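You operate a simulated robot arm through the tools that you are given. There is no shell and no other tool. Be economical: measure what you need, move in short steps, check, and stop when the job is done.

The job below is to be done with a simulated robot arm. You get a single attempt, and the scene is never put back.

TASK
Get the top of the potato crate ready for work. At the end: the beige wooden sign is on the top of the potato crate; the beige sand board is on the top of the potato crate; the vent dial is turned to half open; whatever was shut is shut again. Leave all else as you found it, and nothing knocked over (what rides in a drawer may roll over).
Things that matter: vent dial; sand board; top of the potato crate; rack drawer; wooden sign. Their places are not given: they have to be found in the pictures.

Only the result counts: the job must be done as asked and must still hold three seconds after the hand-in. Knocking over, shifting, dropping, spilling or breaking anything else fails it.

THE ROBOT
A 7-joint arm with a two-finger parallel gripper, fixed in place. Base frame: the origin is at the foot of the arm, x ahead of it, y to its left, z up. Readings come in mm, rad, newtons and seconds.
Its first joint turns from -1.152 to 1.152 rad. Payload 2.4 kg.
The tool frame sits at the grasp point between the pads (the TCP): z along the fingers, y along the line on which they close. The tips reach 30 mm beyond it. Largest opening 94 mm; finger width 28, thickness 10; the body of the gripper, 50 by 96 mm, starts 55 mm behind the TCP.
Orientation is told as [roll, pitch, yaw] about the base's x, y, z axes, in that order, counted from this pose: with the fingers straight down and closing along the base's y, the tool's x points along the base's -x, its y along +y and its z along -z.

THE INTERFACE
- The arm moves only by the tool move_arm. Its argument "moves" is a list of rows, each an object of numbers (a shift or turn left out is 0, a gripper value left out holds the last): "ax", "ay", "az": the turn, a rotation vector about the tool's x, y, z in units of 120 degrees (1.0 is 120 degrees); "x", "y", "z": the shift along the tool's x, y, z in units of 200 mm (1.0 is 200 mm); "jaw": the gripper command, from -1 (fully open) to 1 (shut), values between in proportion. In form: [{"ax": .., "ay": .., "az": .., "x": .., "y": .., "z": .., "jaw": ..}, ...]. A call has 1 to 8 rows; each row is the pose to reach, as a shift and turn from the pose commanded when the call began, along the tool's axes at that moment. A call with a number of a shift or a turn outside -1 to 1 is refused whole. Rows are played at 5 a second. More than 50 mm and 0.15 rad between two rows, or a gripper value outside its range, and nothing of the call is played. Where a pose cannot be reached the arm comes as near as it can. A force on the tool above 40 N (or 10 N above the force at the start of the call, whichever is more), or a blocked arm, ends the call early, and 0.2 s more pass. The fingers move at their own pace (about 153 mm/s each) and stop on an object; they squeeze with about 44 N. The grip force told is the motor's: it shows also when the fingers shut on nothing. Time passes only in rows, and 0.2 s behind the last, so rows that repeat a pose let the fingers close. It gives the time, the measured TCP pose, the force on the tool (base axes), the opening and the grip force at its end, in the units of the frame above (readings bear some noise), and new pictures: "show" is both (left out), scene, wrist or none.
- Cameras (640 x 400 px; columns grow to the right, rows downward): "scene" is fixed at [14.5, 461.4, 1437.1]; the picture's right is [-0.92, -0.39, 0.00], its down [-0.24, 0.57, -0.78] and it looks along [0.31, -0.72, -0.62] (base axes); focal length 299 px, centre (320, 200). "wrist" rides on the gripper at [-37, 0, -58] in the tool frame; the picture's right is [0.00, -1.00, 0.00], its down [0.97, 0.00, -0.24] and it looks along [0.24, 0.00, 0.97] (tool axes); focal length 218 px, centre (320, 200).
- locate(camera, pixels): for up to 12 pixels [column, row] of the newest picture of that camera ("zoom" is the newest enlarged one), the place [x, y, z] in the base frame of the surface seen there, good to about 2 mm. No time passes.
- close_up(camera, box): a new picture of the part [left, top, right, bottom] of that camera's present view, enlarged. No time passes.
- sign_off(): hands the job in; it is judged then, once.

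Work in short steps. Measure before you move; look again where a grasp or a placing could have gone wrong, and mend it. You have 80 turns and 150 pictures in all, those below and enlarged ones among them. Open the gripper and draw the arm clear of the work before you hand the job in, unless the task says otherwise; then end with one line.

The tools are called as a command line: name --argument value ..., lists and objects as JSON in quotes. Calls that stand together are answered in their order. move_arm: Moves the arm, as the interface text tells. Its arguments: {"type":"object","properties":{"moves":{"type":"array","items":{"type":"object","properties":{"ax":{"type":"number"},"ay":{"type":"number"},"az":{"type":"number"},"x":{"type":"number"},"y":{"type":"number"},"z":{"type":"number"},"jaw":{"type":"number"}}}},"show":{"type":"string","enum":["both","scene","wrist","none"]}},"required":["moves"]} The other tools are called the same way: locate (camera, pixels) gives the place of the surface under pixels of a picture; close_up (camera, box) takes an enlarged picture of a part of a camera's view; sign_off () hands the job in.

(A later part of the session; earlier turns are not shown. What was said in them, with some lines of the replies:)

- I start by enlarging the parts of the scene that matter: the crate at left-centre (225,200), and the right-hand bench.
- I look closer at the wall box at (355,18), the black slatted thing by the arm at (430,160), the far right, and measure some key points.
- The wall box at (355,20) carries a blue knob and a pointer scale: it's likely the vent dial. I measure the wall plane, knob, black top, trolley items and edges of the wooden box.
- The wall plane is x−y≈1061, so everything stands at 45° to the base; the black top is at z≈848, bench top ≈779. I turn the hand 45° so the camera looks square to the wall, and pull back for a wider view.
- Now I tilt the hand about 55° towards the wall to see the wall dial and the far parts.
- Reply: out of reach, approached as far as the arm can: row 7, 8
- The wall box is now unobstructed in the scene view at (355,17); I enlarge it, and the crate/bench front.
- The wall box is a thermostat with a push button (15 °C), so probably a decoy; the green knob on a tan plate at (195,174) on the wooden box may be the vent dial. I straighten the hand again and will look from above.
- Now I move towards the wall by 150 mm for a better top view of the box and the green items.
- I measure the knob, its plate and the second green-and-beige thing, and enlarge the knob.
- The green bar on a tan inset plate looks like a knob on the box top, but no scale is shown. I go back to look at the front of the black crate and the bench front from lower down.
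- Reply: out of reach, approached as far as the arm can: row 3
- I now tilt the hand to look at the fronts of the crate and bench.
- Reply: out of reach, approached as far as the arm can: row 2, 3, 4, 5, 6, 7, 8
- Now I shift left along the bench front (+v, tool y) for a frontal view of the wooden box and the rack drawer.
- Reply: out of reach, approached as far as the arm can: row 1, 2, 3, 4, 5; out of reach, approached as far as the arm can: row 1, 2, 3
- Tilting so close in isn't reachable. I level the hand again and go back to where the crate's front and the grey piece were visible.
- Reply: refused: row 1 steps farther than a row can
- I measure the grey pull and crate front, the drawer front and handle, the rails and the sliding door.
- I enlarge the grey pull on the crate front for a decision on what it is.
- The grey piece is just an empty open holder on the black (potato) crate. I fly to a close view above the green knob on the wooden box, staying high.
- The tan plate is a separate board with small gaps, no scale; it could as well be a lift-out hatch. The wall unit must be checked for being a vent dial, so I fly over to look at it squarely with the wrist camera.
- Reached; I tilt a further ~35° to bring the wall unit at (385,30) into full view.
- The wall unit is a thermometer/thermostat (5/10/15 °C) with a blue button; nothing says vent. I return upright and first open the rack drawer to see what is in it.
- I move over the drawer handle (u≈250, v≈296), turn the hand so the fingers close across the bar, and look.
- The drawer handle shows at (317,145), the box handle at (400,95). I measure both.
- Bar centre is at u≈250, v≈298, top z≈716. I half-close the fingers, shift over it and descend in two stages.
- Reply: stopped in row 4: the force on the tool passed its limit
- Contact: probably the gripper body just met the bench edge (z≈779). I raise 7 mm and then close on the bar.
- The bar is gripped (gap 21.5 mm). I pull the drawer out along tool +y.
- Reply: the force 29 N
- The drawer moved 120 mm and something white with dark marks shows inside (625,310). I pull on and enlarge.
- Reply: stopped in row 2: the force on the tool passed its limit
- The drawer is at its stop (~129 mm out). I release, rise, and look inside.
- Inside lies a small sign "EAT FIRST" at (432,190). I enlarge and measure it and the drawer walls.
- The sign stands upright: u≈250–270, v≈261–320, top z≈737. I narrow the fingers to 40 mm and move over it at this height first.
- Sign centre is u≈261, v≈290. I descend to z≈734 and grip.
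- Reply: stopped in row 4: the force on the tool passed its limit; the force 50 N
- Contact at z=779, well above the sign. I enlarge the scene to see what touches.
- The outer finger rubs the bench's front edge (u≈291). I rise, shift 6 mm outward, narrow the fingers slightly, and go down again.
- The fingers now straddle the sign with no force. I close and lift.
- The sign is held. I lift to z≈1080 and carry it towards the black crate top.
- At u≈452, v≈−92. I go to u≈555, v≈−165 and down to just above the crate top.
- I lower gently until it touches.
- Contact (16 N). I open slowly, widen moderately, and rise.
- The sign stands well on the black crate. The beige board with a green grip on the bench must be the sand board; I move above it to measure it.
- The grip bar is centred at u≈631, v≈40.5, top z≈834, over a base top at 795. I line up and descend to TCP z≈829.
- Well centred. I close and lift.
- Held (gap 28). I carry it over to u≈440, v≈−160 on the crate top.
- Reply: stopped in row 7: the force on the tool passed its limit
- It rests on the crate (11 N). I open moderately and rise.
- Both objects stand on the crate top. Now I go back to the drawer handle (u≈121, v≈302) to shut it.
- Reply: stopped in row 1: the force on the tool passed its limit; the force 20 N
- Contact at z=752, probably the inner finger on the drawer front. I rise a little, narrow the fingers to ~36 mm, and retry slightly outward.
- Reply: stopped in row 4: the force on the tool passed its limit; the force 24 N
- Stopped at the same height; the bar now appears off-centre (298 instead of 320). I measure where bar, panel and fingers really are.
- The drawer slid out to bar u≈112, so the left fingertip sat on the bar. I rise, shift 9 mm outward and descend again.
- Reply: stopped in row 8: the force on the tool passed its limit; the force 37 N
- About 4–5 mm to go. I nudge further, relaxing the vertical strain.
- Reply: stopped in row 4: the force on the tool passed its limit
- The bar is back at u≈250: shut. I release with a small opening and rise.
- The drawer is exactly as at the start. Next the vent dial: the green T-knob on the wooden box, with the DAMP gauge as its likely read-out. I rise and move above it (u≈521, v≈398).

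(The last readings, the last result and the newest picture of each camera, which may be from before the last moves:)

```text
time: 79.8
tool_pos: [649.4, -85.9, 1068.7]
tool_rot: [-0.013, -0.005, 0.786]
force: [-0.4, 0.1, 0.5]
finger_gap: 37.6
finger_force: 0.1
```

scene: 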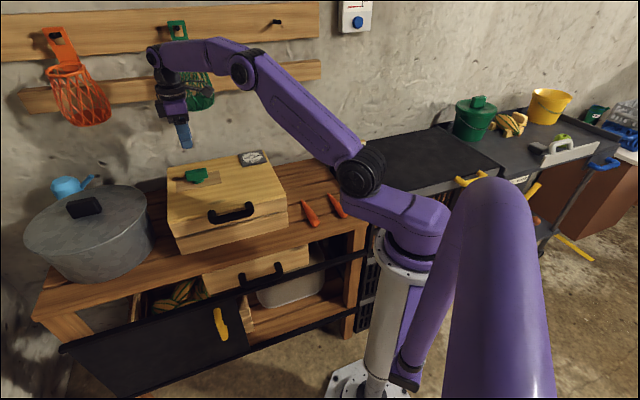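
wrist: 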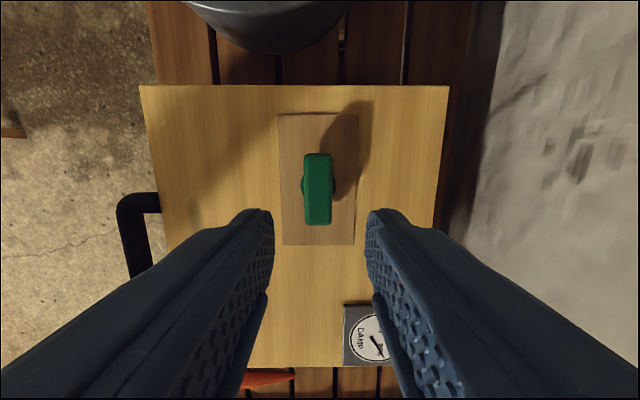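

locate --camera "wrist" --pixels '[[308, 160], [328, 160], [308, 217], [328, 217], [318, 190], [285, 120], [350, 120], [285, 240], [350, 240], [303, 190]]'

close_up --camera "wrist" --box '[260, 100, 380, 250]'

```text
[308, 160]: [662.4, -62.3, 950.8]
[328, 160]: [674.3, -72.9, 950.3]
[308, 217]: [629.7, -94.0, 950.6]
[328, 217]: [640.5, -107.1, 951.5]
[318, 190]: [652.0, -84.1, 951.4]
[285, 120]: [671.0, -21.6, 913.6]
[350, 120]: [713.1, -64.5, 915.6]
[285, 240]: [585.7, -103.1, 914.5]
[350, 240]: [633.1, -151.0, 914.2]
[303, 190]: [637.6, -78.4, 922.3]
```

```text
2.67 times, centred on (320, 175) of wrist
```

zoom: 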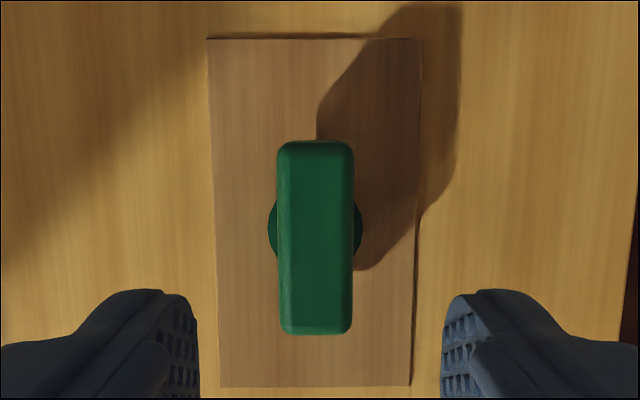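

Knob centre: u≈520, v≈401, top 951; its round foot is at ~922. I descend to TCP z≈957 with tips just above the foot.

move_arm --moves '[{"x": -0.014, "z": 0.2}, {"x": -0.014, "z": 0.4}, {"x": -0.014, "z": 0.5}, {"x": -0.014, "z": 0.557}, {"x": -0.014, "z": 0.557}]'

```text
time: 81.0
tool_pos: [653.2, -85.5, 955.3]
tool_rot: [-0.012, -0.005, 0.786]
force: [-0.1, -0.6, 0.4]
finger_gap: 37.7
finger_force: 0.1
```

scene: 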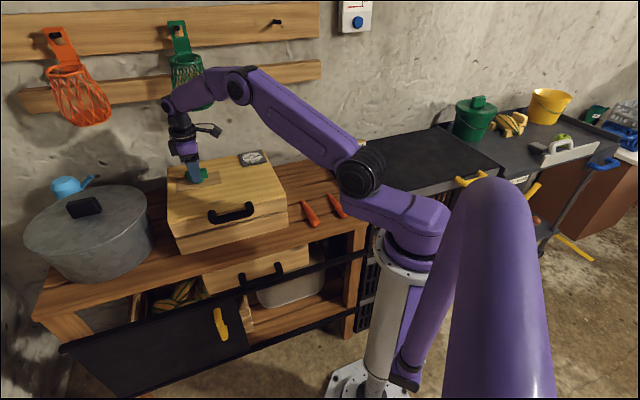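
wrist: 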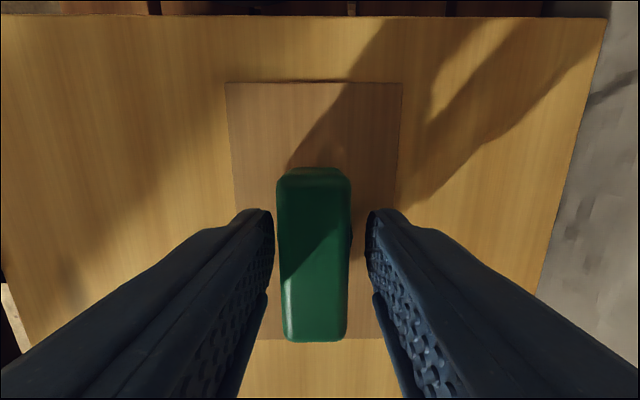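

I grip the knob and try a small clockwise turn (~8°), watching knob, plate and gauge.

move_arm --moves '[{"jaw": 1.0}, {"jaw": 1.0}, {"jaw": 1.0}, {"az": 0.035}, {"az": 0.07}, {"az": 0.07}]' --show "wrist"

close_up --camera "scene" --box '[160, 140, 288, 220]'

```text
time: 82.4
tool_pos: [651.5, -83.1, 956.3]
tool_rot: [-0.01, -0.004, 0.644]
force: [-12.1, 10.3, 13.7]
finger_gap: 27.1
finger_force: 45.5
```

wrist: 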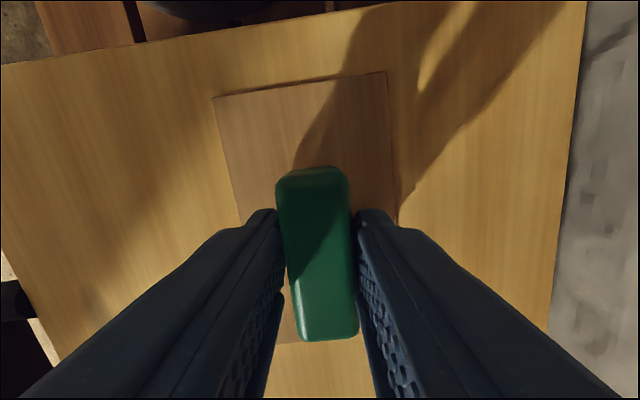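

```text
5.00 times, centred on (224, 180) of scene
```

zoom: 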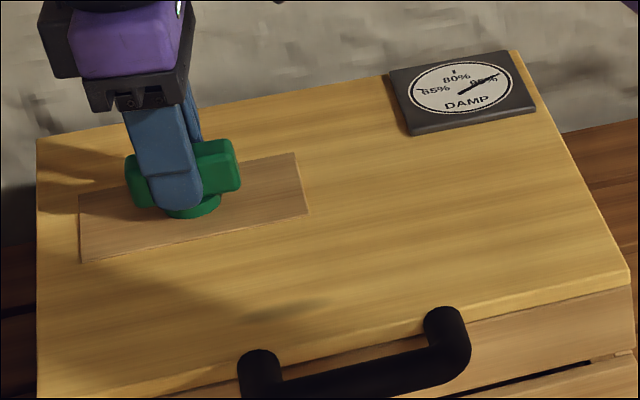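

The knob stayed with its plate and slipped in the fingers (16 N): it's at a stop in that sense, or fixed. I return and try the opposite sense by ~12°.

move_arm --moves '[{"az": -0.035}, {"az": -0.07}, {"az": -0.11}, {"az": -0.15}, {"az": -0.17}, {"az": -0.17}]' --show "wrist"

close_up --camera "scene" --box '[160, 140, 288, 220]'

```text
time: 83.8
tool_pos: [651.3, -82.9, 956.5]
tool_rot: [-0.01, -0.004, 0.995]
force: [-17.1, 16.6, 26.0]
finger_gap: 24.2
finger_force: 44.7
```

wrist: 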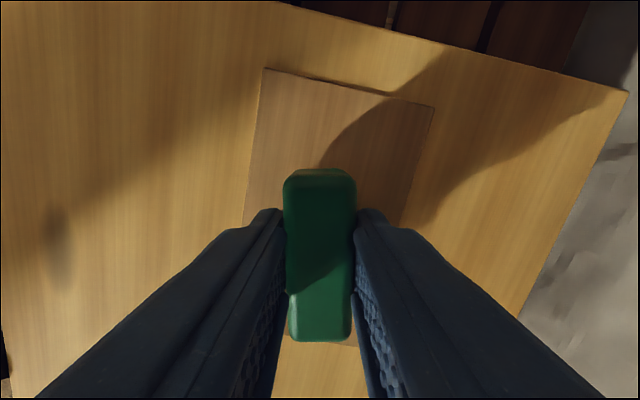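

```text
5.00 times, centred on (224, 180) of scene
```

zoom: 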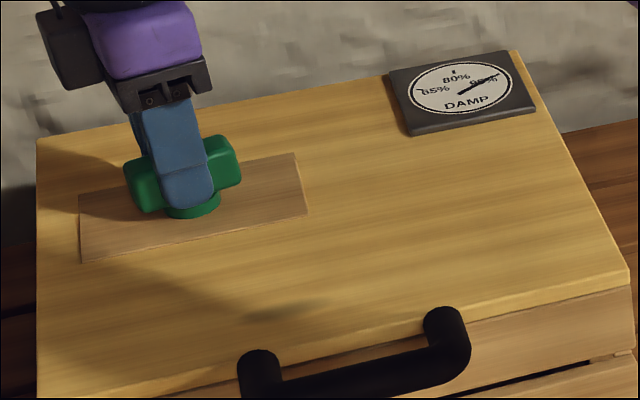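

The knob turns counter-clockwise relative to its plate: it is the vent dial. I ease the side load and turn on to about 45° in total, watching for the gauge.

move_arm --moves '[{"y": 0.008, "z": -0.005}, {"y": 0.008, "z": -0.005, "az": -0.06}, {"y": 0.008, "z": -0.005, "az": -0.12}, {"y": 0.008, "z": -0.005, "az": -0.18}, {"y": 0.008, "z": -0.005, "az": -0.24}, {"y": 0.008, "z": -0.005, "az": -0.275}, {"y": 0.008, "z": -0.005, "az": -0.275}]' --show "wrist"

close_up --camera "scene" --box '[160, 140, 288, 220]'

```text
time: 85.4
tool_pos: [650.8, -83.2, 956.0]
tool_rot: [-0.013, 0.004, 1.573]
force: [-9.8, 15.6, 24.5]
finger_gap: 23.6
finger_force: 44.9
```

wrist: 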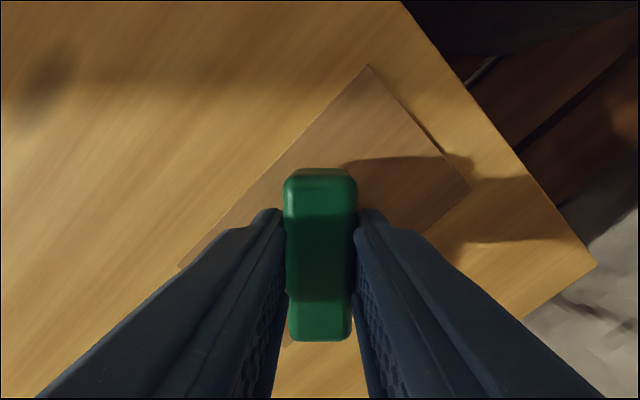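

```text
5.00 times, centred on (224, 180) of scene
```

zoom: 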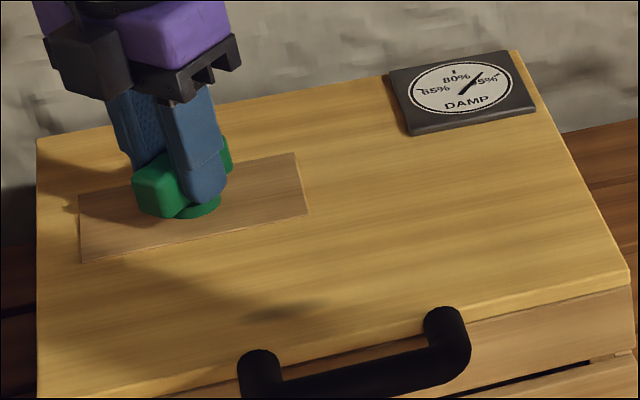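

The gauge needle moves: it left 95% and is on its way to 80%. I hold still and look whether it drifts on.

move_arm --moves '[{"z": 0}, {"z": 0}, {"z": 0}, {"z": 0}, {"z": 0}, {"z": 0}, {"z": 0}, {"z": 0}]' --show "none"

close_up --camera "scene" --box '[232, 145, 272, 170]'

```text
time: 87.2
tool_pos: [650.1, -81.2, 956.8]
tool_rot: [-0.01, 0.003, 1.571]
force: [-9.8, 17.2, 25.1]
finger_gap: 23.8
finger_force: 44.7
```

```text
16.00 times, centred on (252, 158) of scene
```

zoom: 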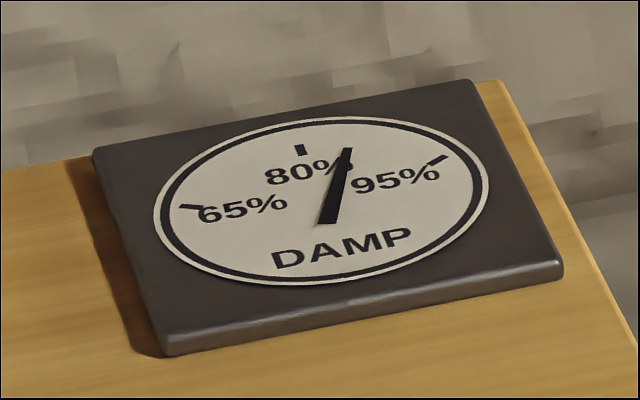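

The needle lags and still moves. I wait some more.

move_arm --moves '[{"z": 0}, {"z": 0}, {"z": 0}, {"z": 0}, {"z": 0}, {"z": 0}, {"z": 0}, {"z": 0}]' --show "none"

move_arm --moves '[{"z": 0}, {"z": 0}, {"z": 0}, {"z": 0}, {"z": 0}, {"z": 0}, {"z": 0}, {"z": 0}]' --show "none"

close_up --camera "scene" --box '[232, 145, 272, 170]'

```text
time: 89.0
tool_pos: [650.1, -84.0, 956.1]
tool_rot: [-0.011, 0.004, 1.57]
force: [-9.8, 16.5, 25.4]
finger_gap: 24.0
finger_force: 45.0
```

```text
time: 90.8
tool_pos: [649.4, -81.7, 956.0]
tool_rot: [-0.013, 0.004, 1.571]
force: [-9.9, 17.8, 24.7]
finger_gap: 24.0
finger_force: 44.5
```

```text
16.00 times, centred on (252, 158) of scene
```

zoom: 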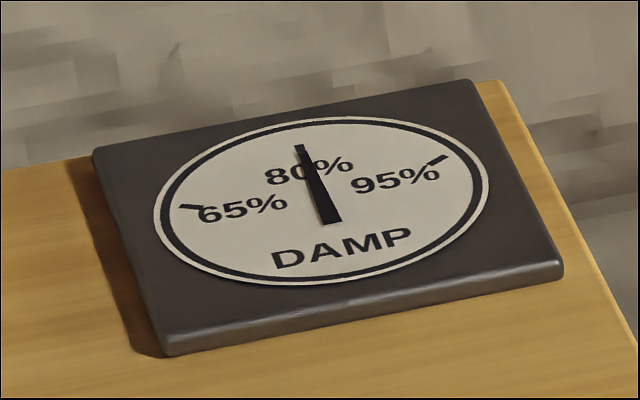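

The needle points at 80%, the middle mark. I release, rise straight up and check that it stays.

move_arm --moves '[{"jaw": 0.25}, {"jaw": 0.2}, {"jaw": 0.2}, {"z": -0.1}, {"z": -0.3}, {"z": -0.5}, {"z": -0.5}, {"z": -0.5}]'

close_up --camera "scene" --box '[232, 145, 272, 170]'

close_up --camera "wrist" --box '[200, 80, 440, 280]'

```text
time: 92.6
tool_pos: [650.8, -84.6, 1055.0]
tool_rot: [-0.012, 0.004, 1.571]
force: [0.4, 0.4, -0.1]
finger_gap: 37.8
finger_force: 0.0
```

scene: 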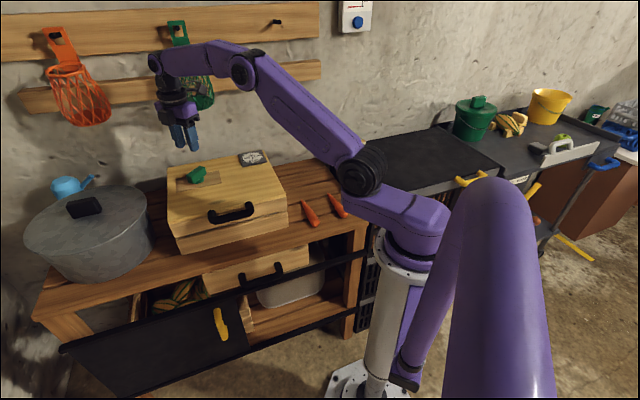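
wrist: 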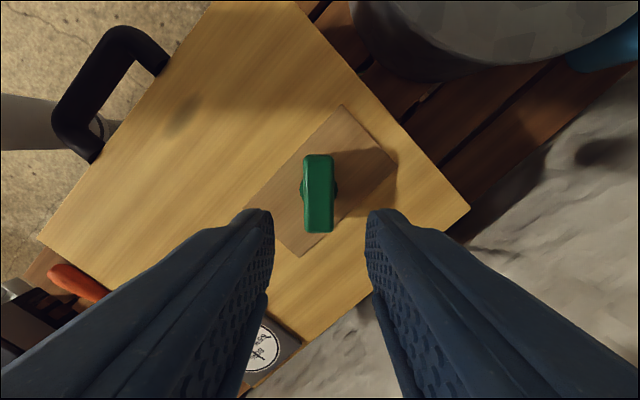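

```text
16.00 times, centred on (252, 158) of scene
```

zoom: 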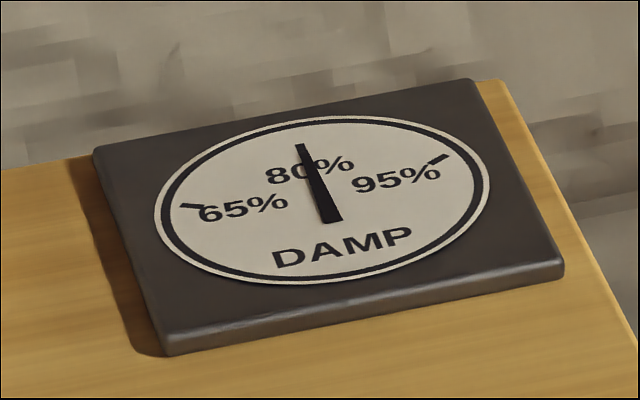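

```text
2.00 times, centred on (320, 180) of wrist
```

zoom: 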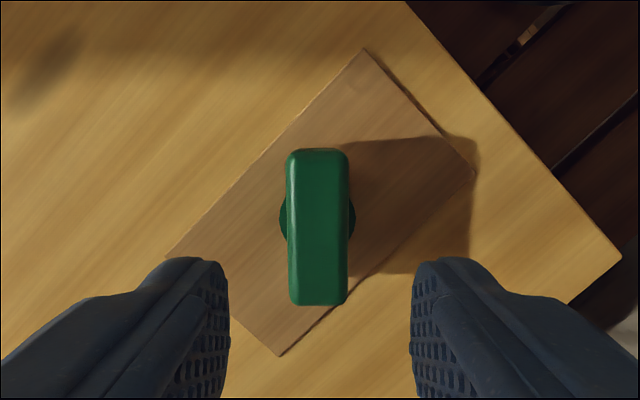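

The dial holds at 80% (half open). I open and withdraw high and back, then check the crate top.

move_arm --moves '[{"z": -0.2}, {"z": -0.4, "jaw": -1.0}, {"z": -0.6, "y": 0.1}, {"z": -0.7, "y": 0.3}, {"z": -0.7, "y": 0.5}, {"z": -0.7, "y": 0.7}, {"z": -0.7, "y": 0.9}, {"z": -0.7, "y": 1.0}]'

close_up --camera "scene" --box '[140, 120, 460, 320]'

```text
time: 94.4
tool_pos: [446.0, -84.5, 1194.9]
tool_rot: [-0.013, 0.006, 1.572]
force: [-0.4, -1.0, 0.1]
finger_gap: 94.1
finger_force: 0.0
```

scene: 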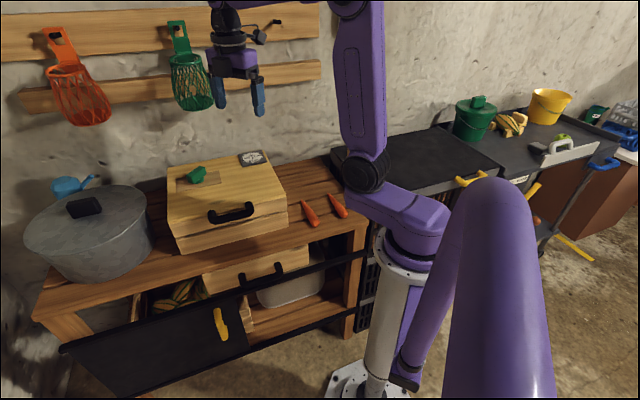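
wrist: 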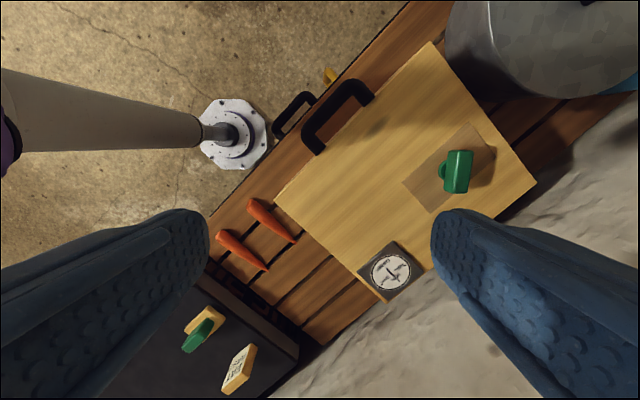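

```text
2.00 times, centred on (300, 220) of scene
```

zoom: 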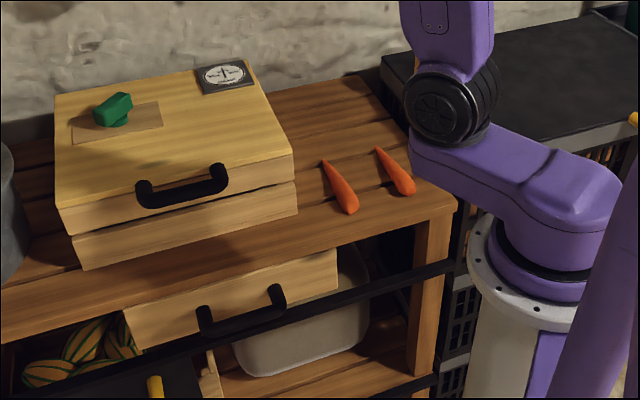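

The wrist view shows the board at (203,328) and the sign at (240,368), both standing on the crate. The drawer is shut, the dial is at the middle mark, and the hand is open and clear, so I hand in.

sign_off

```text
The job is handed in.
```

The job is handed in: the "EAT FIRST" sign and the sand board are on top of the potato crate, the vent dial is turned to half open (its gauge reads 80%), and the rack drawer is shut again. Nothing was labelled, so I took the black slatted crate as the potato crate, the beige board with the green grip as the sand board, and the green knob as the vent dial.
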